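You operate a simulated robot arm through the tools that you are given. There is no shell and no other tool. Be economical: measure what you need, move in short steps, check, and stop when the job is done.

The job below is to be done with a simulated two-armed robot. You get a single attempt, and the scene is never put back.

## Task
On the coin bench top, fold the polishing cloth in half and then in half again.

Only the result counts: the job must be done as asked and must still hold three seconds after the hand-in. Knocking over, shifting, dropping, spilling or breaking anything else fails it. Flat cloth is picked up by pressing the open fingertips on it (5 to 10 N) and closing them slowly along it; thin cloth reads only 2 to 8 mm in the jaws.

## Robot
Two 7-joint arms with two-finger parallel grippers on one trunk, on a base that drives. Base frame: it is fixed to the floor where the robot stands at the start and does not move with it; the origin is under the middle of the robot, x ahead of it, y to its left, z up. Units: mm, degrees, N and s.
The left shoulder is at the start at [70, 163, 1070], the right one opposite. Places, roughly: coin bench top [500, 300, 800]. Payload 3.43 kg a hand.
The tool frame of a hand sits at the grasp point between the pads (the TCP): z along the fingers, y along the line on which they close. The tips reach 34 mm beyond it. Largest opening 128 mm; finger width 24, thickness 12; the body of the gripper, 48 by 130 mm, starts 96 mm behind the TCP.
Orientation is that of the tool frame in the base frame, as [roll, pitch, yaw] about the fixed x, y, z axes, in that order (R = Rz(yaw) Ry(pitch) Rx(roll)). With the fingers straight down and closing along the base's y, the tool's x points along the base's -x, its y along +y and its z along -z.

## Interface
- The arms move only by the tool arm_command. It takes "left_steps", "right_steps" or both (then of equal length, played together; a hand with none holds still); each is a list of rows, each a list of 7 numbers: the shift along the base's x, y, z in units of 50 mm (1.0 is 50 mm), then the turn, a rotation vector about the base's x, y, z in units of 4 degrees (1.0 is 4 degrees), then the closure, from 0 (fully open) to 1 (shut). In form: [[x, y, z, wx, wy, wz, jaw], ...]. A call has 1 to 20 rows; each row shifts and turns the commanded pose from where the row before left it. A call with a number of a shift or a turn outside -1 to 1 is refused whole. A row lasts 0.2 s, in which the tool goes at most 50 mm and 8.6 degrees; a call with a longer step from one row to the next is refused whole, and so is a gripper value outside its range. Where a pose cannot be reached the arm comes as near as it can. A force on the tool above 40 N (or 10 N above the force at the start of the call, whichever is more), or a blocked arm, ends the call early, and 0.2 s more pass. Each finger travels about 153 mm/s and halts on what it meets, pressing with about 22 N; the grip force reading is that of the motor and also rises with nothing between the fingers. The clock runs only during rows and for 0.2 s after the last one: add rows that do not move to give the fingers time. The reply holds the time, the measured pose of the TCP, the force on the tool along the base axes, the opening and the grip force, in the units named above and with some noise, with the torque about the TCP (base axes, N m) and any sound that the robot's microphone picked up.
- Cameras (640 x 400 px; columns grow to the right, rows downward): "scene" is now at [132.5, -21.2, 1291.6]; the picture's right is [-0.24, -0.97, 0.00], its down [-0.63, 0.16, -0.76] and it looks along [0.74, -0.18, -0.65] (base axes); focal length 214 px, centre (320, 200). "left" rides on the left gripper at [76, 11, -160] in its tool frame; the picture's right is [-0.15, 0.99, 0.00], its down [-0.88, -0.13, -0.46] and it looks along [-0.45, -0.07, 0.89] (tool axes); focal length 234 px, centre (320, 200). "right" rides on the right gripper at [76, -11, -160] in its tool frame; the picture's right is [0.15, 0.99, 0.00], its down [-0.88, 0.13, -0.46] and it looks along [-0.45, 0.07, 0.89] (tool axes); focal length 234 px, centre (320, 200). There is no depth. A picture from a camera that has moved, and an enlarged one, comes with that camera's place and axes in the base frame and with its lens.
- capture(camera): a new picture of that camera. The clock stands still meanwhile.
- slide_trunk(by): slides the trunk up (or, below 0, down) by that many mm; the arms and the scene camera ride with it, the base frame stays. It gives what a move gives, with no picture.
- base_move(legs): drives the robot by 1 to 6 legs, each [ahead, left, turn to the left] in mm, mm and degrees, along the robot's own axes; the way and the turn of a leg run together, so that a leg with both is an arc; at most 1500 mm and 180 degrees a leg. The arms and the cameras ride along, it lands a little off, and it stops where it bumps. It gives what a move gives.
- turn_head(pan, tilt): turns the head with the scene camera to pan (to the left, within 86 degrees either way) and tilt (down, from -29 to 69), counted from straight ahead of the robot. It gives what a move gives.
- zoom(camera, box): a new picture of the part [left, top, right, bottom] of that camera's present view, enlarged. The clock stands still meanwhile.
- hand_in(): hands the job in; it is judged then, once.

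Work in short steps. Places have to be worked out from the pictures, the camera data and where the tool is seen: move nearer, look again, correct. Check each grasp and each placing, and mend what went wrong. You have 120 turns and 92 pictures in all, those below and enlarged ones among them. Open the grippers and draw the arms clear of the work before you hand the job in, unless the task says otherwise; then end with one line.

The tools are called after "Call:" as a command line: name --argument value ..., lists and objects as JSON in quotes. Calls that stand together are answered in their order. arm_command: Moves the arms, as the interface text tells. Its arguments: {"type":"object","properties":{"left_steps":{"type":"array"},"right_steps":{"type":"array"}},"required":[]} The other tools are called the same way: slide_trunk (by) slides the trunk up or down; base_move (legs) drives the base; turn_head (pan, tilt) turns the head that bears the scene camera; capture (camera) takes a picture; zoom (camera, box) takes an enlarged picture of a part of a camera's view; hand_in () hands the job in.

At the start:

```text
clock: 0.0
left_tcp_pos: [588.1, 417.6, 926.2]
left_orientation: [-179.9, 0.0, 179.9]
left_ft_force: [0.0, 0.1, -0.7]
left_wrist_torque: [0.02, 0.01, 0.03]
left_gripper_width: 127.9
left_grasp_force: 0.0
right_tcp_pos: [513.1, -92.6, 1002.0]
right_orientation: [-180.0, 0.0, -180.0]
right_ft_force: [0.2, -0.6, -0.5]
right_wrist_torque: [-0.03, 0.0, 0.03]
right_gripper_width: 127.8
right_grasp_force: 0.0
trunk travel left (down, up): [-550.0, 390.0]
robot x, y, heading: [3.8, 3.7, 0.2]
head pan, tilt: [-13.9, 40.5]
```

scene: 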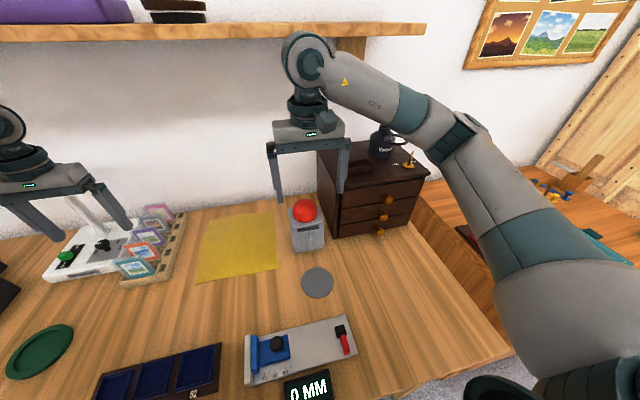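
right: 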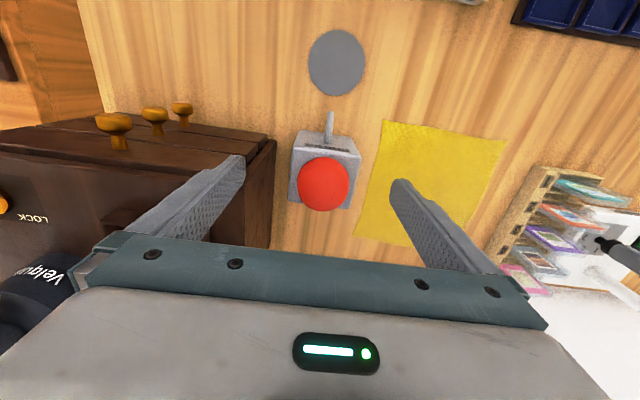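
left: 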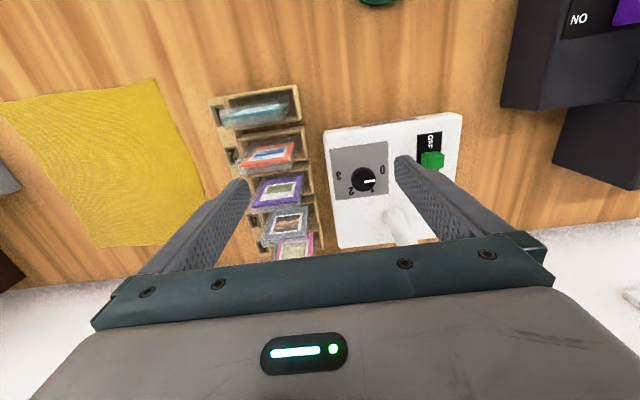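

I judge the bench at z≈763 and the cloth at about x 477–710, y 8–230. I'll zoom in to refine the corners and the neighbours.

Call:
zoom --camera "scene" --box '[110, 180, 350, 330]'

```text
2.67 times, centred on (230, 255) of scene
camera zoom: at [132.5, -21.2, 1291.6], right [-0.24, -0.97, 0.0], down [-0.63, 0.16, -0.76], along [0.74, -0.18, -0.65], focal length 572 px, centre (560, 53)
```

zoom: 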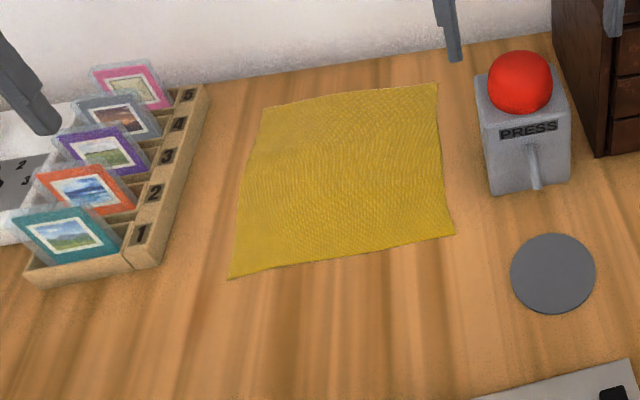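

The zoom puts the cloth corners near (480,8), (482,227), (718,227) and (711,6). The button box lies at y<-30 and the rack lip at y≈265. I'll turn both hands so they close along x, and bring them high above the two near corners.

Call:
arm_command --left_steps '[[-0.083, -0.2, 0.074, 0, 0, -1, 0], [-0.083, -0.2, 0.074, 0, 0, -1, 0.2], [-0.083, -0.2, 0.074, 0, 0, -1, 0.4], [-0.083, -0.2, 0.074, 0, 0, -1, 0.6], [-0.083, -0.2, 0.074, 0, 0, -1, 0.65], [-0.083, -0.2, 0.074, 0, 0, -1, 0.65], [-0.083, -0.2, 0.074, 0, 0, -1, 0.65], [-0.083, -0.2, 0.074, 0, 0, -1, 0.65], [-0.083, -0.2, 0.074, 0, 0, -1, 0.65], [-0.083, -0.2, 0.074, 0, 0, -1, 0.65], [-0.083, -0.2, 0.074, 0, 0, -1, 0.65], [-0.083, -0.2, 0.074, 0, 0, -1, 0.65], [-0.083, -0.2, 0.074, 0, 0, -1, 0.65], [-0.083, -0.2, 0.074, 0, 0, -1, 0.65], [-0.083, -0.2, 0.074, 0, 0, -1, 0.65], [-0.083, -0.2, 0.074, 0, 0, -1, 0.65], [-0.083, -0.2, 0.074, 0, 0, -1, 0.65], [-0.083, -0.2, 0.074, 0, 0, -1, 0.65], [-0.083, -0.2, 0.074, 0, 0, -1, 0.65], [-0.083, -0.2, 0.074, 0, 0, -1, 0.65]]' --right_steps '[[-0.008, 0.117, 0, 0, 0, -1, 0], [-0.008, 0.117, 0, 0, 0, -1, 0.2], [-0.008, 0.117, 0, 0, 0, -1, 0.4], [-0.008, 0.117, 0, 0, 0, -1, 0.6], [-0.008, 0.117, 0, 0, 0, -1, 0.65], [-0.008, 0.117, 0, 0, 0, -1, 0.65], [-0.008, 0.117, 0, 0, 0, -1, 0.65], [-0.008, 0.117, 0, 0, 0, -1, 0.65], [-0.008, 0.117, 0, 0, 0, -1, 0.65], [-0.008, 0.117, 0, 0, 0, -1, 0.65], [-0.008, 0.117, 0, 0, 0, -1, 0.65], [-0.008, 0.117, 0, 0, 0, -1, 0.65], [-0.008, 0.117, 0, 0, 0, -1, 0.65], [-0.008, 0.117, 0, 0, 0, -1, 0.65], [-0.008, 0.117, 0, 0, 0, -1, 0.65], [-0.008, 0.117, 0, 0, 0, -1, 0.65], [-0.008, 0.117, 0, 0, 0, -1, 0.65], [-0.008, 0.117, 0, 0, 0, -1, 0.65], [-0.008, 0.117, 0, 0, 0, -1, 0.65], [-0.008, 0.117, 0, 0, 0, -1, 0.65]]'

```text
clock: 4.2
left_tcp_pos: [505.2, 216.4, 1000.8]
left_orientation: [180.0, 0.0, 100.0]
left_ft_force: [0.5, 0.0, 0.2]
left_wrist_torque: [0.01, -0.01, 0.0]
left_gripper_width: 44.7
left_grasp_force: 0.1
right_tcp_pos: [504.4, 25.0, 1003.7]
right_orientation: [179.9, 0.1, 99.9]
right_ft_force: [0.0, -0.1, -0.7]
right_wrist_torque: [-0.03, 0.01, 0.01]
right_gripper_width: 45.3
right_grasp_force: 0.0
trunk travel left (down, up): [-550.0, 390.0]
robot x, y, heading: [-1.3, -1.7, -0.1]
head pan, tilt: [-13.9, 40.5]
```

Both hands are over the near corners. I'll finish the turn and go down to about 40 mm above the cloth, then look.

Call:
arm_command --left_steps '[[0, 0, -0.4, 0, 0, -1, 0.65], [0, 0, -0.4, 0, 0, -1, 0.65], [0, 0, -0.4, 0, 0, -0.5, 0.65], [0, 0, -0.5, 0, 0, 0, 0.65], [0, 0, -0.5, 0, 0, 0, 0.65], [0, 0, -0.5, 0, 0, 0, 0.65], [0, 0, -0.5, 0, 0, 0, 0.65]]' --right_steps '[[0, 0, -0.4, 0, 0, -1, 0.65], [0, 0, -0.4, 0, 0, -1, 0.65], [0, 0, -0.4, 0, 0, -0.5, 0.65], [0, 0, -0.5, 0, 0, 0, 0.65], [0, 0, -0.5, 0, 0, 0, 0.65], [0, 0, -0.5, 0, 0, 0, 0.65], [0, 0, -0.5, 0, 0, 0, 0.65]]'

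Call:
capture --camera "left"

Call:
capture --camera "right"

Call:
capture --camera "scene"

```text
clock: 5.8
left_tcp_pos: [504.3, 216.9, 839.7]
left_orientation: [179.9, 0.0, 89.9]
left_ft_force: [-0.1, -0.5, -0.2]
left_wrist_torque: [0.0, 0.04, -0.03]
left_gripper_width: 44.8
left_grasp_force: 0.1
right_tcp_pos: [504.7, 25.1, 842.3]
right_orientation: [179.8, -0.1, 90.0]
right_ft_force: [0.7, -0.5, 0.7]
right_wrist_torque: [0.0, 0.06, 0.0]
right_gripper_width: 44.7
right_grasp_force: 0.1
trunk travel left (down, up): [-550.0, 390.0]
robot x, y, heading: [-0.6, 0.6, 0.1]
head pan, tilt: [-13.9, 40.5]
```

```text
87 pictures are left
camera left: at [515.9, 294.9, 999.7], right [0.99, -0.15, 0.0], down [-0.13, -0.88, 0.46], along [-0.07, -0.45, -0.89], focal length 234 px, centre (320, 200)
```

left: 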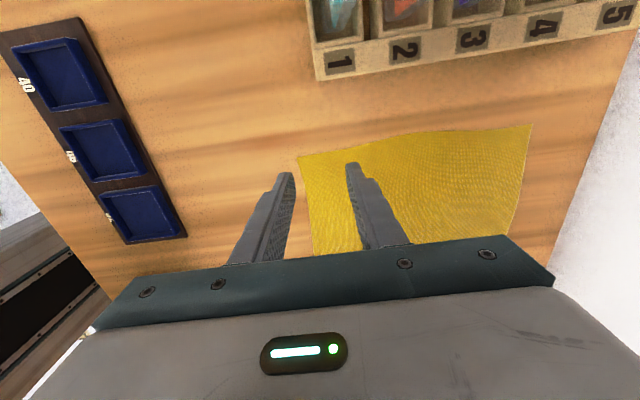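

```text
86 pictures are left
camera right: at [493.7, 101.2, 1004.2], right [0.99, 0.15, 0.0], down [0.13, -0.88, 0.46], along [0.07, -0.45, -0.89], focal length 234 px, centre (320, 200)
```

right: 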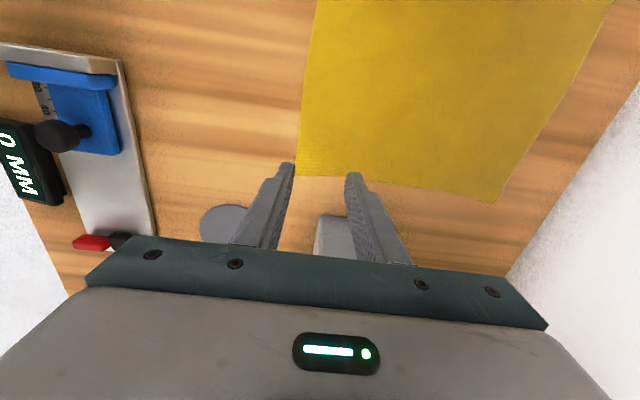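

```text
85 pictures are left
camera scene: at [131.5, -20.1, 1292.5], right [-0.24, -0.97, 0.0], down [-0.63, 0.16, -0.76], along [0.74, -0.18, -0.65], focal length 214 px, centre (320, 200)
```

scene: 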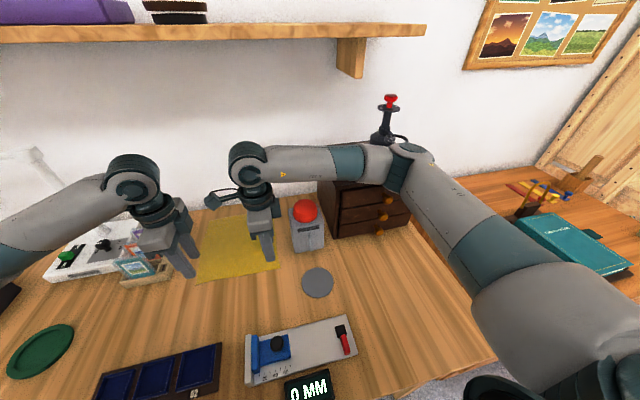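

The wrist views agree: corners at (482,228), (483,6), (713,226) and (717,7), with z≈763. I'll shift to x≈512, narrow the jaws to 36 mm and come down close to contact.

Call:
arm_command --left_steps '[[0.16, -0.06, -0.2, 0, 0, 0, 0.72], [0, 0, -0.3, 0, 0, 0, 0.72], [0, 0, -0.2, 0, 0, 0, 0.72], [0, 0, -0.04, 0, 0, 0, 0.72], [0, 0, -0.04, 0, 0, 0, 0.72]]' --right_steps '[[0.16, -0.1, -0.25, 0, 0, 0, 0.72], [0, 0, -0.3, 0, 0, 0, 0.72], [0, 0, -0.2, 0, 0, 0, 0.72], [0, 0, -0.04, 0, 0, 0, 0.72], [0, 0, -0.04, 0, 0, 0, 0.72]]'

```text
clock: 7.0
left_tcp_pos: [506.7, 217.7, 805.5]
left_orientation: [179.5, 0.3, 90.0]
left_ft_force: [-0.2, -0.1, 0.8]
left_wrist_torque: [-0.03, -0.01, 0.02]
left_gripper_width: 35.9
left_grasp_force: 0.1
right_tcp_pos: [510.3, 22.3, 811.4]
right_orientation: [178.7, 0.1, 90.0]
right_ft_force: [0.1, -0.7, 0.2]
right_wrist_torque: [-0.04, 0.01, 0.01]
right_gripper_width: 35.6
right_grasp_force: 0.2
trunk travel left (down, up): [-550.0, 390.0]
robot x, y, heading: [-1.4, 0.2, 0.2]
head pan, tilt: [-13.9, 40.5]
```

The readings show slight lag, or the arms are near a limit. I'll wait a moment and read again.

Call:
arm_command --left_steps '[[0, 0, 0, 0, 0, 0, 0.72], [0, 0, 0, 0, 0, 0, 0.72]]' --right_steps '[[0, 0, 0, 0, 0, 0, 0.72], [0, 0, 0, 0, 0, 0, 0.72]]'

Call:
capture --camera "right"

```text
clock: 7.6
left_tcp_pos: [506.5, 218.3, 806.2]
left_orientation: [179.4, 0.2, 90.0]
left_ft_force: [-0.5, 0.0, 1.0]
left_wrist_torque: [0.01, 0.0, -0.03]
left_gripper_width: 36.1
left_grasp_force: 0.1
right_tcp_pos: [510.0, 21.8, 811.4]
right_orientation: [178.8, 0.1, 90.0]
right_ft_force: [-0.1, 0.4, 0.3]
right_wrist_torque: [-0.01, -0.01, -0.03]
right_gripper_width: 35.9
right_grasp_force: 0.0
trunk travel left (down, up): [-550.0, 390.0]
robot x, y, heading: [2.5, 1.1, -0.1]
head pan, tilt: [-13.9, 40.5]
```

```text
84 pictures are left
camera right: at [496.6, 97.7, 972.7], right [0.99, 0.15, 0.02], down [0.12, -0.88, 0.46], along [0.09, -0.45, -0.89], focal length 234 px, centre (320, 200)
```

right: 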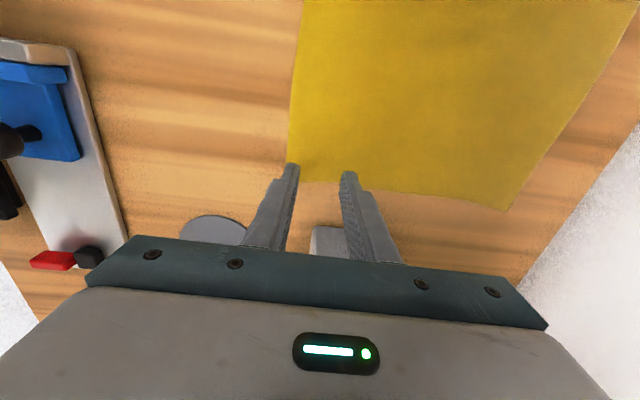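

The tips are still above the cloth, so the arms are near a joint limit here. At z≈840 the poses were exact, so I'll raise the hands and lower the trunk to get the same arm shape lower down.

Call:
arm_command --left_steps '[[0, 0, 0.8, 0, 0, 0, 0.72], [0, 0, 0.8, 0, 0, 0, 0.72], [0, 0, 0.8, 0, 0, 0, 0.72]]' --right_steps '[[0, 0, 0.8, 0, 0, 0, 0.72], [0, 0, 0.8, 0, 0, 0, 0.72], [0, 0, 0.8, 0, 0, 0, 0.72]]'

Call:
slide_trunk --by -100

```text
clock: 8.4
left_tcp_pos: [511.7, 214.7, 922.8]
left_orientation: [179.8, -0.1, 90.0]
left_ft_force: [-0.4, 0.8, -0.3]
left_wrist_torque: [0.05, -0.07, -0.01]
left_gripper_width: 35.7
left_grasp_force: 0.1
right_tcp_pos: [511.6, 19.1, 922.9]
right_orientation: [179.9, -0.1, 90.1]
right_ft_force: [-1.1, -0.9, -1.0]
right_wrist_torque: [0.02, -0.06, -0.02]
right_gripper_width: 35.7
right_grasp_force: 0.1
trunk travel left (down, up): [-550.0, 390.0]
robot x, y, heading: [2.1, 1.7, 0.0]
head pan, tilt: [-13.9, 40.5]
```

```text
clock: 9.7
left_tcp_pos: [496.2, 213.7, 830.6]
left_orientation: [178.8, 0.2, 89.7]
left_ft_force: [0.4, 0.0, -0.4]
left_wrist_torque: [0.05, 0.01, -0.05]
left_gripper_width: 35.9
left_grasp_force: 0.1
right_tcp_pos: [495.8, 18.9, 833.7]
right_orientation: [178.5, 0.2, 89.8]
right_ft_force: [0.3, 0.0, -0.7]
right_wrist_torque: [-0.03, 0.01, 0.0]
right_gripper_width: 35.8
right_grasp_force: 0.0
trunk travel left (down, up): [-450.0, 490.0]
robot x, y, heading: [-3.4, 1.3, -0.3]
head pan, tilt: [-13.9, 40.5]
```

The hands are now at z≈832 with some shift in x. I'll correct to x≈512 and go down to just above contact.

Call:
arm_command --left_steps '[[0.3, 0, -0.2, 0.2, 0, 0, 0.72], [0, 0, -0.2, 0, 0, 0, 0.72], [0, 0, -0.1, 0, 0, 0, 0.72], [0, 0, 0, 0, 0, 0, 0.72]]' --right_steps '[[0.3, 0, -0.25, 0.3, 0, 0, 0.72], [0, 0, -0.2, 0, 0, 0, 0.72], [0, 0, -0.1, 0, 0, 0, 0.72], [0, 0, 0, 0, 0, 0, 0.72]]'

```text
clock: 10.9
left_tcp_pos: [512.6, 218.0, 800.2]
left_orientation: [179.0, -0.2, 89.7]
left_ft_force: [1.0, 0.3, 0.8]
left_wrist_torque: [-0.03, -0.01, -0.04]
left_gripper_width: 35.5
left_grasp_force: 0.1
right_tcp_pos: [517.5, 23.5, 821.9]
right_orientation: [176.4, -0.8, 90.0]
right_ft_force: [-0.5, -0.9, -0.4]
right_wrist_torque: [-0.01, 0.0, -0.03]
right_gripper_width: 35.7
right_grasp_force: 0.0
trunk travel left (down, up): [-450.0, 490.0]
robot x, y, heading: [-7.5, 1.4, -0.5]
head pan, tilt: [-13.9, 40.5]
stopped in row 4 (right hand): the arm was blocked; the commanded pose is now the measured one
```

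The right arm is reported blocked and the base seems pushed back a little. I'll look for a contact.

Call:
turn_head --pan -20 --tilt 60

Call:
capture --camera "scene"

```text
clock: 11.8
left_tcp_pos: [513.7, 218.5, 804.3]
left_orientation: [178.9, -0.2, 89.7]
left_ft_force: [-0.1, 0.0, 0.2]
left_wrist_torque: [0.03, 0.0, -0.01]
left_gripper_width: 35.7
left_grasp_force: 0.0
right_tcp_pos: [518.0, 24.6, 821.7]
right_orientation: [176.7, -0.6, 89.8]
right_ft_force: [-0.7, 0.1, -0.2]
right_wrist_torque: [-0.01, 0.01, 0.02]
right_gripper_width: 35.6
right_grasp_force: 0.0
trunk travel left (down, up): [-450.0, 490.0]
robot x, y, heading: [-2.0, -0.8, -0.5]
head pan, tilt: [-20.0, 60.0]
```

```text
83 pictures are left
camera scene: at [88.7, -13.3, 1168.1], right [-0.35, -0.94, 0.0], down [-0.8, 0.29, -0.52], along [0.49, -0.18, -0.85], focal length 214 px, centre (320, 200)
```

scene: 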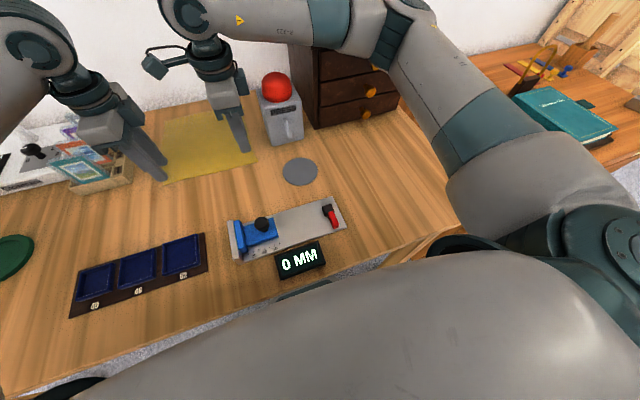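

Nothing is visibly touched; the right hand is reaching across the body. I'll raise both hands well clear of the rack and button and strafe about 115 mm left to centre the robot on the cloth.

Call:
arm_command --left_steps '[[0, 0, 0.8, 0, 0, 0, 0.72], [0, 0, 0.8, 0, 0, 0, 0.72], [0, 0, 0.8, 0, 0, 0, 0.72], [0, 0, 0.8, 0, 0, 0, 0.72], [0, 0, 0.8, 0, 0, 0, 0.72]]' --right_steps '[[0, 0, 0.8, 0, 0, 0, 0.72], [0, 0, 0.8, 0, 0, 0, 0.72], [0, 0, 0.8, 0, 0, 0, 0.72], [0, 0, 0.8, 0, 0, 0, 0.72], [0, 0, 0.8, 0, 0, 0, 0.72]]'

Call:
base_move --legs '[[0, 115, 0]]'

Call:
capture --camera "scene"

```text
clock: 13.0
left_tcp_pos: [526.3, 213.8, 997.7]
left_orientation: [179.9, -0.9, 89.8]
left_ft_force: [0.2, 0.7, -0.2]
left_wrist_torque: [0.0, -0.08, -0.02]
left_gripper_width: 35.7
left_grasp_force: 0.0
right_tcp_pos: [531.3, 15.4, 1008.5]
right_orientation: [178.2, -1.4, 89.9]
right_ft_force: [-0.6, -0.4, 0.8]
right_wrist_torque: [0.01, -0.07, -0.06]
right_gripper_width: 35.7
right_grasp_force: 0.0
trunk travel left (down, up): [-450.0, 490.0]
robot x, y, heading: [-1.7, 3.3, 0.1]
head pan, tilt: [-20.0, 60.0]
```

```text
clock: 14.2
left_tcp_pos: [527.7, 332.2, 995.9]
left_orientation: [180.0, -0.9, 90.0]
left_ft_force: [0.9, 0.0, 0.3]
left_wrist_torque: [0.04, 0.03, -0.02]
left_gripper_width: 35.7
left_grasp_force: 0.0
right_tcp_pos: [534.2, 133.3, 1007.4]
right_orientation: [178.3, -1.2, 90.0]
right_ft_force: [0.0, 1.3, -0.2]
right_wrist_torque: [-0.03, 0.02, -0.02]
right_gripper_width: 36.0
right_grasp_force: 0.0
trunk travel left (down, up): [-450.0, 490.0]
robot x, y, heading: [-1.4, 116.8, -0.1]
head pan, tilt: [-20.0, 60.0]
```

```text
82 pictures are left
camera scene: at [113.4, 92.9, 1165.7], right [-0.34, -0.94, 0.0], down [-0.81, 0.3, -0.5], along [0.47, -0.17, -0.87], focal length 214 px, centre (320, 200)
```

scene: 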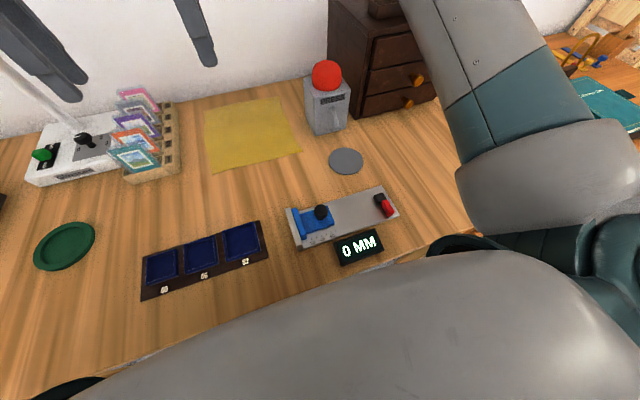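

The camera pose shows the torso was pushed back a bit, so the chest is likely leaning on the bench's front edge at x≈165. I'll back off 90 mm and re-read.

Call:
base_move --legs '[[-90, 0, 0]]'

Call:
turn_head --pan 0 --tilt 55

Call:
capture --camera "scene"

```text
clock: 15.3
left_tcp_pos: [437.3, 331.6, 996.7]
left_orientation: [-180.0, -0.8, 90.0]
left_ft_force: [-0.6, 1.3, -0.7]
left_wrist_torque: [0.0, -0.02, 0.05]
left_gripper_width: 35.5
left_grasp_force: 0.1
right_tcp_pos: [443.0, 133.0, 1007.3]
right_orientation: [178.3, -1.3, 90.0]
right_ft_force: [-0.1, 0.1, -0.5]
right_wrist_torque: [0.01, -0.01, 0.03]
right_gripper_width: 35.8
right_grasp_force: 0.0
trunk travel left (down, up): [-450.0, 490.0]
robot x, y, heading: [-87.5, 114.1, 0.1]
head pan, tilt: [-20.0, 60.0]
```

```text
clock: 16.1
left_tcp_pos: [439.3, 332.6, 996.0]
left_orientation: [-179.9, -0.8, 90.1]
left_ft_force: [-0.1, -0.1, 0.2]
left_wrist_torque: [0.02, 0.02, 0.01]
left_gripper_width: 35.7
left_grasp_force: 0.1
right_tcp_pos: [445.4, 133.4, 1006.5]
right_orientation: [178.4, -1.2, 90.0]
right_ft_force: [0.3, -0.5, 0.0]
right_wrist_torque: [0.01, 0.02, 0.0]
right_gripper_width: 35.7
right_grasp_force: 0.1
trunk travel left (down, up): [-450.0, 490.0]
robot x, y, heading: [-90.7, 114.8, -0.1]
head pan, tilt: [0.0, 55.0]
```

```text
81 pictures are left
camera scene: at [34.1, 115.0, 1171.7], right [0.0, -1.0, 0.0], down [-0.82, 0.0, -0.57], along [0.57, 0.0, -0.82], focal length 214 px, centre (320, 200)
```

scene: 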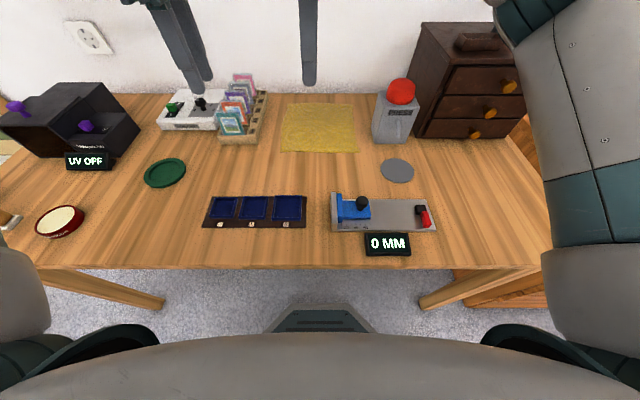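

There's clear space now. I'll bring the hands back over the near corners, level them and go down to z≈870.

Call:
arm_command --left_steps '[[0.29, -0.472, 0, -0.2, 0, 0, 0.72], [0.29, -0.472, 0, 0, 0, 0, 0.72], [0.29, -0.472, 0, 0, 0, 0, 0.72], [0.29, -0.472, 0, 0, 0, 0, 0.72], [0.29, -0.472, 0, 0, 0, 0, 0.72], [0, 0, -0.84, 0, 0, 0, 0.72], [0, 0, -0.84, 0, 0, 0, 0.72], [0, 0, -0.84, 0, 0, 0, 0.72], [0, 0, 0, 0, 0, 0, 0.72]]' --right_steps '[[0.27, -0.452, 0, -0.3, 0.42, 0, 0.72], [0.27, -0.452, 0, 0, 0, 0, 0.72], [0.27, -0.452, 0, 0, 0, 0, 0.72], [0.27, -0.452, 0, 0, 0, 0, 0.72], [0.27, -0.452, 0, 0, 0, 0, 0.72], [0, 0, -0.9, 0, 0, 0, 0.72], [0, 0, -0.9, 0, 0, 0, 0.72], [0, 0, -0.9, 0, 0, 0, 0.72], [0, 0, 0, 0, 0, 0, 0.72]]'

```text
clock: 18.1
left_tcp_pos: [509.1, 214.3, 870.3]
left_orientation: [179.9, 0.0, 90.1]
left_ft_force: [-0.7, -0.5, 0.4]
left_wrist_torque: [-0.01, -0.01, 0.03]
left_gripper_width: 36.0
left_grasp_force: 0.1
right_tcp_pos: [509.3, 20.5, 873.5]
right_orientation: [179.9, -0.1, 90.1]
right_ft_force: [-0.2, -0.1, 0.7]
right_wrist_torque: [-0.01, -0.02, -0.01]
right_gripper_width: 35.8
right_grasp_force: 0.1
trunk travel left (down, up): [-450.0, 490.0]
robot x, y, heading: [-90.9, 118.4, -0.4]
head pan, tilt: [0.0, 55.0]
```

Poses are exact now. I'll add 3 mm in x and go down to about z=801.

Call:
arm_command --left_steps '[[0.06, 0, -0.5, 0, 0, 0, 0.72], [0, 0, -0.5, 0, 0, 0, 0.72], [0, 0, -0.38, 0, 0, 0, 0.72], [0, 0, 0, 0, 0, 0, 0.72]]' --right_steps '[[0.06, 0, -0.5, 0, 0, 0, 0.72], [0, 0, -0.5, 0, 0, 0, 0.72], [0, 0, -0.44, 0, 0, 0, 0.72], [0, 0, 0, 0, 0, 0, 0.72]]'

Call:
zoom --camera "scene" --box '[240, 70, 400, 170]'

```text
clock: 19.1
left_tcp_pos: [512.4, 213.4, 799.5]
left_orientation: [-180.0, 0.0, 90.1]
left_ft_force: [-0.9, -0.5, 0.4]
left_wrist_torque: [0.01, 0.02, 0.03]
left_gripper_width: 35.8
left_grasp_force: 0.1
right_tcp_pos: [514.9, 20.9, 801.5]
right_orientation: [-180.0, -0.1, 90.0]
right_ft_force: [-0.3, -0.2, 0.1]
right_wrist_torque: [-0.02, -0.04, -0.01]
right_gripper_width: 35.6
right_grasp_force: 0.0
trunk travel left (down, up): [-450.0, 490.0]
robot x, y, heading: [-87.3, 117.4, -0.2]
head pan, tilt: [0.0, 55.0]
```

```text
4.00 times, centred on (320, 120) of scene
camera zoom: at [33.6, 114.9, 1171.8], right [0.0, -1.0, 0.0], down [-0.82, 0.0, -0.57], along [0.57, 0.0, -0.82], focal length 858 px, centre (320, 520)
```

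zoom: 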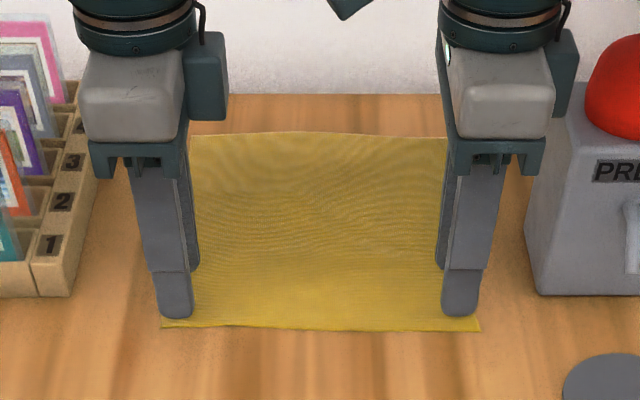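

The tips sit just above the near corners. I'll press down in 2 mm steps and watch the force.

Call:
arm_command --left_steps '[[0, 0, -0.04, 0, 0, 0, 0.72], [0, 0, 0, 0, 0, 0, 0.72]]' --right_steps '[[0, 0, -0.06, 0, 0, 0, 0.72], [0, 0, 0, 0, 0, 0, 0.72]]'

```text
clock: 19.7
left_tcp_pos: [512.9, 214.5, 798.2]
left_orientation: [-180.0, -0.1, 90.0]
left_ft_force: [0.0, -0.4, 0.1]
left_wrist_torque: [0.0, -0.02, 0.0]
left_gripper_width: 35.8
left_grasp_force: 0.0
right_tcp_pos: [513.5, 21.5, 798.0]
right_orientation: [-180.0, -0.1, 90.0]
right_ft_force: [0.1, 0.3, 0.3]
right_wrist_torque: [-0.01, 0.0, 0.04]
right_gripper_width: 35.9
right_grasp_force: 0.0
trunk travel left (down, up): [-450.0, 490.0]
robot x, y, heading: [-86.8, 118.8, -0.0]
head pan, tilt: [0.0, 55.0]
```

No contact yet, so another 2 mm.

Call:
arm_command --left_steps '[[0, 0, -0.04, 0, 0, 0, 0.72], [0, 0, 0, 0, 0, 0, 0.72]]' --right_steps '[[0, 0, -0.04, 0, 0, 0, 0.72], [0, 0, 0, 0, 0, 0, 0.72]]'

```text
clock: 20.3
left_tcp_pos: [513.0, 213.8, 796.3]
left_orientation: [-180.0, 0.0, 90.1]
left_ft_force: [0.2, 0.5, 0.0]
left_wrist_torque: [0.0, 0.0, 0.03]
left_gripper_width: 36.0
left_grasp_force: 0.0
right_tcp_pos: [514.4, 22.0, 796.5]
right_orientation: [-180.0, -0.1, 89.9]
right_ft_force: [-0.8, 0.5, -0.3]
right_wrist_torque: [0.0, -0.03, -0.02]
right_gripper_width: 36.0
right_grasp_force: 0.0
trunk travel left (down, up): [-450.0, 490.0]
robot x, y, heading: [-86.7, 116.7, 0.1]
head pan, tilt: [0.0, 55.0]
```

Call:
arm_command --left_steps '[[0, 0, -0.04, 0, 0, 0, 0.72], [0, 0, -0.02, 0, 0, 0, 0.72], [0, 0, 0, 0, 0, 0, 0.72]]' --right_steps '[[0, 0, -0.04, 0, 0, 0, 0.72], [0, 0, -0.02, 0, 0, 0, 0.72], [0, 0, 0, 0, 0, 0, 0.72]]'

```text
clock: 21.1
left_tcp_pos: [511.5, 213.5, 794.9]
left_orientation: [179.9, -0.1, 89.9]
left_ft_force: [0.8, -0.3, 4.3]
left_wrist_torque: [-0.01, 0.02, -0.01]
left_gripper_width: 35.5
left_grasp_force: 0.1
right_tcp_pos: [513.8, 20.2, 796.0]
right_orientation: [179.9, -0.2, 90.0]
right_ft_force: [0.4, -1.7, 25.1]
right_wrist_torque: [-0.12, 0.53, 0.05]
right_gripper_width: 35.6
right_grasp_force: 0.1
trunk travel left (down, up): [-450.0, 490.0]
robot x, y, heading: [-89.8, 116.2, -0.1]
head pan, tilt: [0.0, 55.0]
```

Contact: left 4 N, right 25 N. I'll ease the right hand up 1 mm and put the left down a touch.

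Call:
arm_command --left_steps '[[0, 0, -0.006, 0, 0, 0, 0.72], [0, 0, 0, 0, 0, 0, 0.72]]' --right_steps '[[0, 0, 0.018, 0, 0, 0, 0.72], [0, 0, 0, 0, 0, 0, 0.72]]'

```text
clock: 21.7
left_tcp_pos: [512.4, 213.9, 794.5]
left_orientation: [179.7, 0.1, 90.0]
left_ft_force: [1.3, -1.1, 8.1]
left_wrist_torque: [-0.04, 0.1, 0.03]
left_gripper_width: 35.8
left_grasp_force: 0.1
right_tcp_pos: [514.6, 20.7, 794.4]
right_orientation: [179.8, 0.1, 90.0]
right_ft_force: [3.1, -0.6, 24.8]
right_wrist_torque: [-0.05, 0.38, 0.04]
right_gripper_width: 34.5
right_grasp_force: 0.0
trunk travel left (down, up): [-450.0, 490.0]
robot x, y, heading: [-89.2, 117.2, 0.1]
head pan, tilt: [0.0, 55.0]
```

Left is at 8 N, good. The right is still at 25 N, so I'll raise it another 1.2 mm.

Call:
arm_command --right_steps '[[0, 0, 0.024, 0, 0, 0, 0.72], [0, 0, 0, 0, 0, 0, 0.72]]'

```text
clock: 22.3
left_tcp_pos: [512.3, 213.5, 795.2]
left_orientation: [179.8, 0.0, 90.0]
left_ft_force: [2.0, -1.3, 17.0]
left_wrist_torque: [-0.02, 0.28, 0.02]
left_gripper_width: 35.4
left_grasp_force: 0.0
right_tcp_pos: [513.5, 21.3, 794.6]
right_orientation: [179.9, -0.1, 90.0]
right_ft_force: [2.9, 2.0, 14.0]
right_wrist_torque: [0.03, 0.06, -0.02]
right_gripper_width: 35.2
right_grasp_force: 0.2
trunk travel left (down, up): [-450.0, 490.0]
robot x, y, heading: [-86.2, 118.5, 0.2]
head pan, tilt: [0.0, 55.0]
```

Call:
arm_command --left_steps '[[0, 0, 0.01, 0, 0, 0, 0.72], [0, 0, 0, 0, 0, 0, 0.72]]' --right_steps '[[0, 0, 0.006, 0, 0, 0, 0.72], [0, 0, 0, 0, 0, 0, 0.72]]'

```text
clock: 22.9
left_tcp_pos: [512.3, 214.5, 795.6]
left_orientation: [179.8, 0.0, 90.0]
left_ft_force: [-0.7, -0.6, 13.7]
left_wrist_torque: [-0.05, 0.18, 0.03]
left_gripper_width: 35.7
left_grasp_force: 0.0
right_tcp_pos: [513.6, 20.7, 796.0]
right_orientation: [180.0, 0.0, 90.0]
right_ft_force: [-0.7, 0.9, 6.5]
right_wrist_torque: [0.05, 0.09, -0.01]
right_gripper_width: 35.3
right_grasp_force: 0.1
trunk travel left (down, up): [-450.0, 490.0]
robot x, y, heading: [-84.8, 115.0, 0.3]
head pan, tilt: [0.0, 55.0]
```

Close enough: left about 13 N, which I'm easing slightly, and right 6.5 N. Now I'll close slowly.

Call:
arm_command --left_steps '[[0, 0, 0.006, 0, 0, 0, 0.74], [0, 0, 0, 0, 0, 0, 0.76], [0, 0, 0, 0, 0, 0, 0.78], [0, 0, 0, 0, 0, 0, 0.8], [0, 0, 0, 0, 0, 0, 0.82], [0, 0, 0, 0, 0, 0, 0.84], [0, 0, 0, 0, 0, 0, 0.86], [0, 0, 0, 0, 0, 0, 0.88], [0, 0, 0, 0, 0, 0, 0.9], [0, 0, 0, 0, 0, 0, 0.92], [0, 0, 0, 0, 0, 0, 0.94], [0, 0, 0, 0, 0, 0, 0.96], [0, 0, 0, 0, 0, 0, 0.98], [0, 0, 0, 0, 0, 0, 1], [0, 0, 0, 0, 0, 0, 1], [0, 0, 0, 0, 0, 0, 1]]' --right_steps '[[0, 0, 0, 0, 0, 0, 0.74], [0, 0, 0, 0, 0, 0, 0.76], [0, 0, 0, 0, 0, 0, 0.78], [0, 0, 0, 0, 0, 0, 0.8], [0, 0, 0, 0, 0, 0, 0.82], [0, 0, 0, 0, 0, 0, 0.84], [0, 0, 0, 0, 0, 0, 0.86], [0, 0, 0, 0, 0, 0, 0.88], [0, 0, 0, 0, 0, 0, 0.9], [0, 0, 0, 0, 0, 0, 0.92], [0, 0, 0, 0, 0, 0, 0.94], [0, 0, 0, 0, 0, 0, 0.96], [0, 0, 0, 0, 0, 0, 0.98], [0, 0, 0, 0, 0, 0, 1], [0, 0, 0, 0, 0, 0, 1], [0, 0, 0, 0, 0, 0, 1]]'

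Call:
zoom --camera "scene" --box '[240, 70, 400, 170]'

```text
clock: 26.3
left_tcp_pos: [513.5, 213.9, 794.8]
left_orientation: [-179.9, 0.0, 90.0]
left_ft_force: [-0.8, 0.0, 10.0]
left_wrist_torque: [0.01, 0.05, 0.02]
left_gripper_width: 7.0
left_grasp_force: 21.3
right_tcp_pos: [514.1, 20.2, 794.9]
right_orientation: [-179.9, -0.1, 90.0]
right_ft_force: [-1.0, 0.8, 0.8]
right_wrist_torque: [0.0, -0.03, -0.02]
right_gripper_width: 6.8
right_grasp_force: 21.9
trunk travel left (down, up): [-450.0, 490.0]
robot x, y, heading: [-91.5, 117.2, -0.1]
head pan, tilt: [0.0, 55.0]
```

```text
4.00 times, centred on (320, 120) of scene
camera zoom: at [32.9, 114.8, 1171.9], right [0.0, -1.0, 0.0], down [-0.82, 0.0, -0.57], along [0.57, 0.0, -0.82], focal length 858 px, centre (320, 520)
```

zoom: 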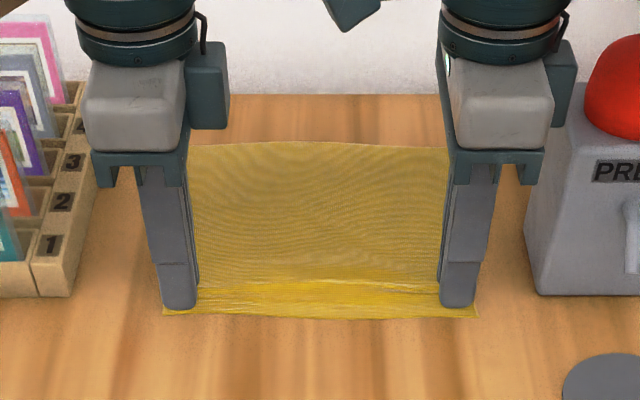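

Both hands grip (7 mm), but this pinch leaves a ~17 mm hem that would fold the wrong way round. A pinch along y with the pads right at the edge folds more cleanly. I'll open slowly to spread the cloth again, lift, and turn the hands.

Call:
arm_command --left_steps '[[0, 0, 0, 0, 0, 0, 0.96], [0, 0, 0, 0, 0, 0, 0.92], [0, 0, 0, 0, 0, 0, 0.88], [0, 0, 0, 0, 0, 0, 0.84], [0, 0, 0, 0, 0, 0, 0.8], [0, 0, 0, 0, 0, 0, 0.76], [0, 0, 0, 0, 0, 0, 0.72], [0, 0, 0.1, 0, 0, 0, 0.72], [0, 0, 0.4, 0, 0, 0, 0.72], [0, 0, 0.5, 0, 0, 0, 0.72], [0, 0, 0.8, 0, 0, 0, 0.72], [0, 0, 0.8, 0, 0, 0, 0.72]]' --right_steps '[[0, 0, 0, 0, 0, 0, 0.96], [0, 0, 0, 0, 0, 0, 0.92], [0, 0, 0, 0, 0, 0, 0.88], [0, 0, 0, 0, 0, 0, 0.84], [0, 0, 0, 0, 0, 0, 0.8], [0, 0, 0, 0, 0, 0, 0.76], [0, 0, 0, 0, 0, 0, 0.72], [0, 0, 0.1, 0, 0, 0, 0.72], [0, 0, 0.4, 0, 0, 0, 0.72], [0, 0, 0.5, 0, 0, 0, 0.72], [0, 0, 0.8, 0, 0, 0, 0.72], [0, 0, 0.8, 0, 0, 0, 0.72]]'

Call:
zoom --camera "scene" --box '[240, 70, 400, 170]'

```text
clock: 28.9
left_tcp_pos: [513.7, 213.1, 925.2]
left_orientation: [179.9, 0.0, 90.0]
left_ft_force: [0.6, -0.9, 0.5]
left_wrist_torque: [0.01, -0.03, 0.02]
left_gripper_width: 35.5
left_grasp_force: 0.0
right_tcp_pos: [514.9, 22.0, 923.0]
right_orientation: [180.0, 0.0, 90.0]
right_ft_force: [-0.7, 0.6, -0.3]
right_wrist_torque: [0.0, 0.0, -0.01]
right_gripper_width: 36.1
right_grasp_force: 0.0
trunk travel left (down, up): [-450.0, 490.0]
robot x, y, heading: [-85.5, 117.1, -0.0]
head pan, tilt: [0.0, 55.0]
```

```text
4.00 times, centred on (320, 120) of scene
camera zoom: at [32.8, 115.0, 1171.7], right [0.0, -1.0, 0.0], down [-0.82, 0.0, -0.57], along [0.57, 0.0, -0.82], focal length 858 px, centre (320, 520)
```

zoom: 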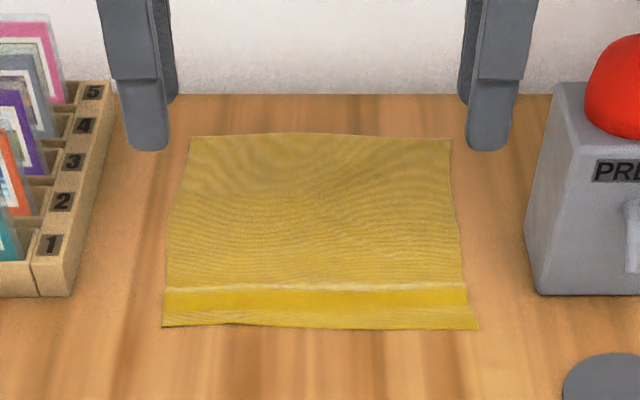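

The cloth opened out again with its edge at x≈481 and only a faint ridge. Now I'll turn both hands +90° to close along y, with jaws about 22 mm, over x≈493.

Call:
arm_command --left_steps '[[-0.022, -0.009, 0.03, 0, 0, 1, 0.72], [-0.022, -0.009, 0.03, 0, 0, 1, 0.8], [-0.022, -0.009, 0.03, 0, 0, 1, 0.83], [-0.022, -0.009, 0.03, 0, 0, 1, 0.83], [-0.022, -0.009, 0.03, 0, 0, 1, 0.83], [-0.022, -0.009, 0.03, 0, 0, 1, 0.83], [-0.022, -0.009, 0.03, 0, 0, 1, 0.83], [-0.022, -0.009, 0.03, 0, 0, 1, 0.83], [-0.022, -0.009, 0.03, 0, 0, 1, 0.83], [-0.022, -0.009, 0.03, 0, 0, 1, 0.83], [-0.022, -0.009, 0.03, 0, 0, 1, 0.83], [-0.022, -0.009, 0.03, 0, 0, 1, 0.83], [-0.022, -0.009, 0.03, 0, 0, 1, 0.83], [-0.022, -0.009, 0.03, 0, 0, 1, 0.83], [-0.022, -0.009, 0.03, 0, 0, 1, 0.83], [-0.022, -0.009, 0.03, 0, 0, 1, 0.83], [-0.022, -0.009, 0.03, 0, 0, 1, 0.83], [-0.022, -0.009, 0.03, 0, 0, 1, 0.83], [-0.022, -0.009, 0.03, 0, 0, 1, 0.83], [-0.022, -0.009, 0.03, 0, 0, 1, 0.83]]' --right_steps '[[-0.022, 0.007, 0.03, 0, 0, 1, 0.72], [-0.022, 0.007, 0.03, 0, 0, 1, 0.8], [-0.022, 0.007, 0.03, 0, 0, 1, 0.83], [-0.022, 0.007, 0.03, 0, 0, 1, 0.83], [-0.022, 0.007, 0.03, 0, 0, 1, 0.83], [-0.022, 0.007, 0.03, 0, 0, 1, 0.83], [-0.022, 0.007, 0.03, 0, 0, 1, 0.83], [-0.022, 0.007, 0.03, 0, 0, 1, 0.83], [-0.022, 0.007, 0.03, 0, 0, 1, 0.83], [-0.022, 0.007, 0.03, 0, 0, 1, 0.83], [-0.022, 0.007, 0.03, 0, 0, 1, 0.83], [-0.022, 0.007, 0.03, 0, 0, 1, 0.83], [-0.022, 0.007, 0.03, 0, 0, 1, 0.83], [-0.022, 0.007, 0.03, 0, 0, 1, 0.83], [-0.022, 0.007, 0.03, 0, 0, 1, 0.83], [-0.022, 0.007, 0.03, 0, 0, 1, 0.83], [-0.022, 0.007, 0.03, 0, 0, 1, 0.83], [-0.022, 0.007, 0.03, 0, 0, 1, 0.83], [-0.022, 0.007, 0.03, 0, 0, 1, 0.83], [-0.022, 0.007, 0.03, 0, 0, 1, 0.83]]'

Call:
arm_command --left_steps '[[0, 0, 0, 0, 0, 1, 0.83], [0, 0, 0, 0, 0, 1, 0.83], [0, 0, 0, 0, 0, 0.5, 0.83], [0, 0, -0.8, 0, 0, 0, 0.83], [0, 0, -0.7, 0, 0, 0, 0.83], [0, 0, -0.7, 0, 0, 0, 0.83], [0, 0, 0, 0, 0, 0, 0.83]]' --right_steps '[[0, 0, 0, 0, 0, 1, 0.83], [0, 0, 0, 0, 0, 1, 0.83], [0, 0, 0, 0, 0, 0.5, 0.83], [0, 0, -0.8, 0, 0, 0, 0.83], [0, 0, -0.7, 0, 0, 0, 0.83], [0, 0, -0.7, 0, 0, 0, 0.83], [0, 0, 0, 0, 0, 0, 0.83]]'

Call:
zoom --camera "scene" --box '[240, 70, 400, 170]'

```text
clock: 33.1
left_tcp_pos: [492.1, 205.9, 953.4]
left_orientation: [180.0, 0.0, 170.2]
left_ft_force: [0.7, -0.3, -0.1]
left_wrist_torque: [-0.01, 0.01, 0.01]
left_gripper_width: 22.0
left_grasp_force: 0.1
right_tcp_pos: [492.2, 27.3, 955.1]
right_orientation: [180.0, 0.0, 170.0]
right_ft_force: [0.1, 0.1, -1.6]
right_wrist_torque: [0.02, -0.03, -0.02]
right_gripper_width: 21.9
right_grasp_force: 0.2
trunk travel left (down, up): [-450.0, 490.0]
robot x, y, heading: [-90.1, 118.1, 0.2]
head pan, tilt: [0.0, 55.0]
```

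```text
clock: 34.7
left_tcp_pos: [491.0, 206.0, 845.3]
left_orientation: [180.0, 0.0, -180.0]
left_ft_force: [-0.2, 0.6, 0.2]
left_wrist_torque: [0.0, -0.03, 0.01]
left_gripper_width: 21.7
left_grasp_force: 0.1
right_tcp_pos: [492.0, 29.6, 845.8]
right_orientation: [180.0, 0.0, 180.0]
right_ft_force: [0.0, -0.3, 0.4]
right_wrist_torque: [-0.01, -0.05, -0.03]
right_gripper_width: 21.7
right_grasp_force: 0.0
trunk travel left (down, up): [-450.0, 490.0]
robot x, y, heading: [-91.8, 115.4, -0.0]
head pan, tilt: [0.0, 55.0]
```

```text
4.00 times, centred on (320, 120) of scene
camera zoom: at [33.2, 115.0, 1171.9], right [0.0, -1.0, 0.0], down [-0.82, 0.0, -0.57], along [0.57, 0.0, -0.82], focal length 858 px, centre (320, 520)
```

zoom: 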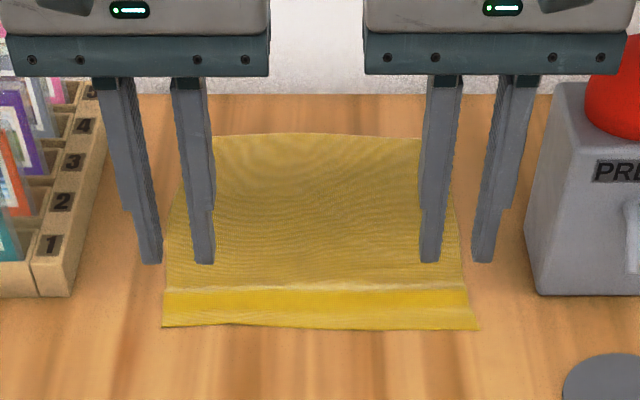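

Corners now are at about (481,223) and (480,6). I'll shift the left hand to y≈199 and the right to y≈31, and go down to just above contact.

Call:
arm_command --left_steps '[[0, -0.14, -0.3, 0, 0, 0, 0.83], [0, 0, -0.4, 0, 0, 0, 0.83], [0, 0, -0.24, 0, 0, 0, 0.83], [0, 0, 0, 0, 0, 0, 0.83], [0, 0, -0.02, 0, 0, 0, 0.83], [0, 0, 0, 0, 0, 0, 0.83]]' --right_steps '[[0, 0.03, -0.3, 0, 0, 0, 0.83], [0, 0, -0.4, 0, 0, 0, 0.83], [0, 0, -0.24, 0, 0, 0, 0.83], [0, 0, 0, 0, 0, 0, 0.83], [0, 0, -0.02, 0, 0, 0, 0.83], [0, 0, 0, 0, 0, 0, 0.83]]'

```text
clock: 36.1
left_tcp_pos: [491.0, 198.7, 796.5]
left_orientation: [-180.0, 0.1, 180.0]
left_ft_force: [-0.9, -0.3, -1.1]
left_wrist_torque: [-0.01, 0.01, 0.02]
left_gripper_width: 21.6
left_grasp_force: 0.0
right_tcp_pos: [492.9, 30.1, 795.9]
right_orientation: [179.9, -0.1, -179.9]
right_ft_force: [-0.5, -0.3, 0.3]
right_wrist_torque: [-0.01, 0.01, -0.03]
right_gripper_width: 21.9
right_grasp_force: 0.0
trunk travel left (down, up): [-450.0, 490.0]
robot x, y, heading: [-88.6, 112.6, 0.2]
head pan, tilt: [0.0, 55.0]
```

Near contact; I'll go down 1.5 mm more and read.

Call:
arm_command --left_steps '[[0, 0, -0.03, 0, 0, 0, 0.83], [0, 0, 0, 0, 0, 0, 0.83]]' --right_steps '[[0, 0, -0.025, 0, 0, 0, 0.83], [0, 0, 0, 0, 0, 0, 0.83]]'

```text
clock: 36.7
left_tcp_pos: [491.6, 197.9, 794.4]
left_orientation: [-180.0, 0.0, -180.0]
left_ft_force: [-0.5, -0.4, 1.3]
left_wrist_torque: [0.03, -0.01, 0.01]
left_gripper_width: 21.8
left_grasp_force: 0.2
right_tcp_pos: [492.5, 30.9, 796.2]
right_orientation: [180.0, 0.0, 179.9]
right_ft_force: [0.2, -1.0, 2.1]
right_wrist_torque: [-0.02, -0.01, -0.02]
right_gripper_width: 21.9
right_grasp_force: 0.1
trunk travel left (down, up): [-450.0, 490.0]
robot x, y, heading: [-85.5, 115.3, -0.3]
head pan, tilt: [0.0, 55.0]
```

Call:
arm_command --left_steps '[[0, 0, -0.012, 0, 0, 0, 0.83], [0, 0, 0, 0, 0, 0, 0.83]]' --right_steps '[[0, 0, -0.01, 0, 0, 0, 0.83], [0, 0, 0, 0, 0, 0, 0.83]]'

```text
clock: 37.3
left_tcp_pos: [492.0, 198.2, 795.2]
left_orientation: [180.0, 0.0, -180.0]
left_ft_force: [-0.3, -0.9, 4.2]
left_wrist_torque: [-0.05, -0.04, 0.04]
left_gripper_width: 21.7
left_grasp_force: 0.0
right_tcp_pos: [492.6, 30.1, 796.2]
right_orientation: [179.9, 0.0, -179.9]
right_ft_force: [-0.4, -0.7, 5.5]
right_wrist_torque: [-0.05, 0.06, -0.01]
right_gripper_width: 21.9
right_grasp_force: 0.2
trunk travel left (down, up): [-450.0, 490.0]
robot x, y, heading: [-91.2, 118.2, -0.0]
head pan, tilt: [0.0, 55.0]
```

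Force is 4–5.5 N. I'll add a touch more and close slowly.

Call:
arm_command --left_steps '[[0, 0, -0.01, 0, 0, 0, 0.83], [0, 0, 0, 0, 0, 0, 0.85], [0, 0, 0, 0, 0, 0, 0.87], [0, 0, 0, 0, 0, 0, 0.89], [0, 0, 0, 0, 0, 0, 0.91], [0, 0, 0, 0, 0, 0, 0.93], [0, 0, 0, 0, 0, 0, 0.95], [0, 0, 0, 0, 0, 0, 0.97], [0, 0, 0, 0, 0, 0, 1], [0, 0, 0, 0, 0, 0, 1], [0, 0, 0, 0, 0, 0, 1]]' --right_steps '[[0, 0, -0.006, 0, 0, 0, 0.83], [0, 0, 0, 0, 0, 0, 0.85], [0, 0, 0, 0, 0, 0, 0.87], [0, 0, 0, 0, 0, 0, 0.89], [0, 0, 0, 0, 0, 0, 0.91], [0, 0, 0, 0, 0, 0, 0.93], [0, 0, 0, 0, 0, 0, 0.95], [0, 0, 0, 0, 0, 0, 0.97], [0, 0, 0, 0, 0, 0, 1], [0, 0, 0, 0, 0, 0, 1], [0, 0, 0, 0, 0, 0, 1]]'

Call:
zoom --camera "scene" --box '[240, 70, 400, 170]'

```text
clock: 39.7
left_tcp_pos: [491.3, 198.7, 795.9]
left_orientation: [180.0, 0.1, 179.9]
left_ft_force: [1.5, 0.7, 21.1]
left_wrist_torque: [0.05, -0.1, -0.03]
left_gripper_width: 1.8
left_grasp_force: 21.7
right_tcp_pos: [491.4, 29.4, 795.8]
right_orientation: [180.0, 0.0, -180.0]
right_ft_force: [-0.3, 0.3, -0.8]
right_wrist_torque: [-0.01, -0.03, 0.01]
right_gripper_width: 0.0
right_grasp_force: 21.6
trunk travel left (down, up): [-450.0, 490.0]
robot x, y, heading: [-84.9, 114.5, 0.3]
head pan, tilt: [0.0, 55.0]
```

```text
4.00 times, centred on (320, 120) of scene
camera zoom: at [32.3, 114.8, 1172.0], right [0.0, -1.0, 0.0], down [-0.82, 0.0, -0.57], along [0.57, 0.0, -0.82], focal length 858 px, centre (320, 520)
```

zoom: 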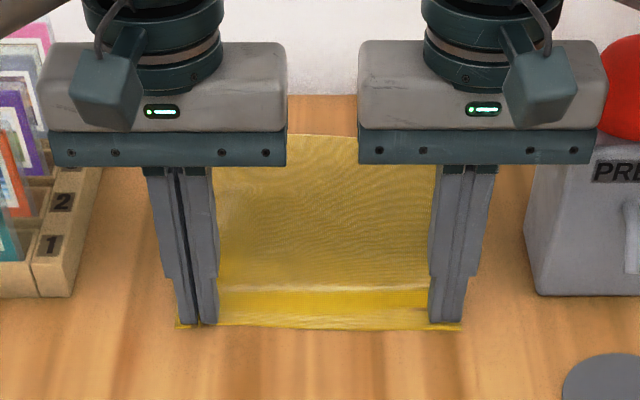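

Left reads 1.8 mm (marginal), right 0 (missed), because the load shifted to the left arm. I'll press both lightly while opening to spread the cloth again, then check the forces.

Call:
arm_command --left_steps '[[0, 0, 0.012, 0, 0, 0, 0.97], [0, 0, 0, 0, 0, 0, 0.93], [0, 0, 0, 0, 0, 0, 0.89], [0, 0, 0, 0, 0, 0, 0.85], [0, 0, 0, 0, 0, 0, 0.8], [0, 0, 0, 0, 0, 0, 0.77], [0, 0, 0, 0, 0, 0, 0.77]]' --right_steps '[[0, 0, -0.02, 0, 0, 0, 0.97], [0, 0, 0, 0, 0, 0, 0.93], [0, 0, 0, 0, 0, 0, 0.89], [0, 0, 0, 0, 0, 0, 0.85], [0, 0, 0, 0, 0, 0, 0.8], [0, 0, 0, 0, 0, 0, 0.77], [0, 0, 0, 0, 0, 0, 0.77]]'

Call:
zoom --camera "scene" --box '[240, 70, 400, 170]'

```text
clock: 41.3
left_tcp_pos: [490.3, 198.4, 793.9]
left_orientation: [180.0, 0.0, -179.9]
left_ft_force: [0.4, -0.6, 7.8]
left_wrist_torque: [-0.02, -0.01, -0.03]
left_gripper_width: 26.4
left_grasp_force: 0.1
right_tcp_pos: [493.1, 30.1, 794.6]
right_orientation: [-180.0, 0.2, -180.0]
right_ft_force: [-0.2, -1.3, 15.3]
right_wrist_torque: [0.05, 0.03, 0.04]
right_gripper_width: 25.1
right_grasp_force: 0.0
trunk travel left (down, up): [-450.0, 490.0]
robot x, y, heading: [-87.2, 115.1, -0.0]
head pan, tilt: [0.0, 55.0]
```

```text
4.00 times, centred on (320, 120) of scene
camera zoom: at [31.9, 114.8, 1172.0], right [0.0, -1.0, 0.0], down [-0.82, 0.0, -0.57], along [0.57, 0.0, -0.82], focal length 858 px, centre (320, 520)
```

zoom: 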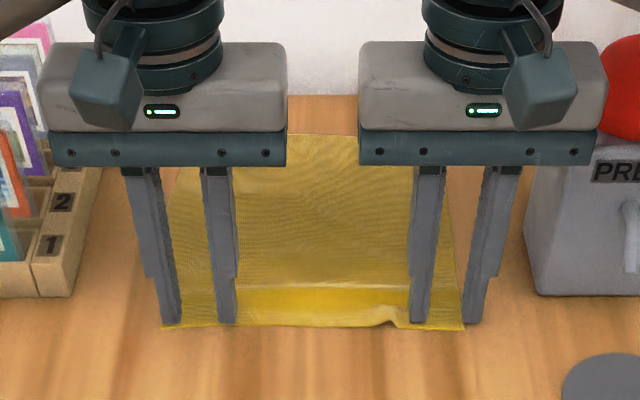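

The left corner is flat under the fingers. The right edge sits at y≈17, just inside the outer finger, so I'll hop the right hand 13 mm inwards.

Call:
arm_command --left_steps '[[0, 0, 0.01, 0, 0, 0, 0.77], [0, 0, 0, 0, 0, 0, 0.77], [0, 0, 0, 0, 0, 0, 0.77], [0, 0, 0, 0, 0, 0, 0.77]]' --right_steps '[[0, 0, 0.1, 0, 0, 0, 0.77], [0, 0.26, 0, 0, 0, 0, 0.77], [0, 0, -0.106, 0, 0, 0, 0.77], [0, 0, 0, 0, 0, 0, 0.77]]'

Call:
zoom --camera "scene" --box '[240, 70, 400, 170]'

```text
clock: 42.3
left_tcp_pos: [492.2, 198.6, 795.3]
left_orientation: [179.9, 0.0, 179.9]
left_ft_force: [0.5, -1.2, 4.5]
left_wrist_torque: [0.04, -0.01, 0.03]
left_gripper_width: 27.7
left_grasp_force: 0.0
right_tcp_pos: [493.5, 43.7, 795.1]
right_orientation: [-180.0, 0.2, 180.0]
right_ft_force: [1.3, 1.4, 14.2]
right_wrist_torque: [0.09, -0.01, -0.02]
right_gripper_width: 29.3
right_grasp_force: 0.1
trunk travel left (down, up): [-450.0, 490.0]
robot x, y, heading: [-89.0, 116.1, 0.0]
head pan, tilt: [0.0, 55.0]
```

```text
4.00 times, centred on (320, 120) of scene
camera zoom: at [32.5, 114.9, 1172.1], right [0.0, -1.0, 0.0], down [-0.82, 0.0, -0.57], along [0.57, 0.0, -0.82], focal length 858 px, centre (320, 520)
```

zoom: 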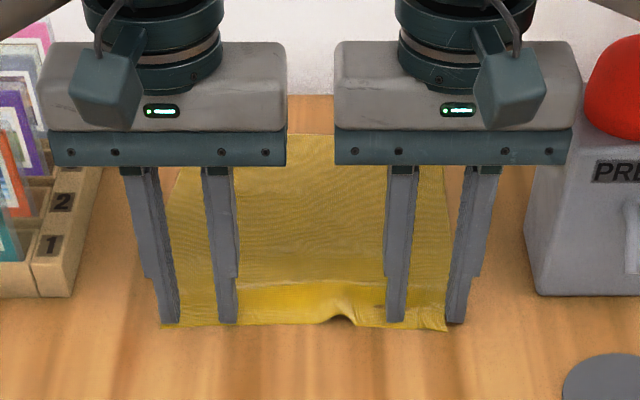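

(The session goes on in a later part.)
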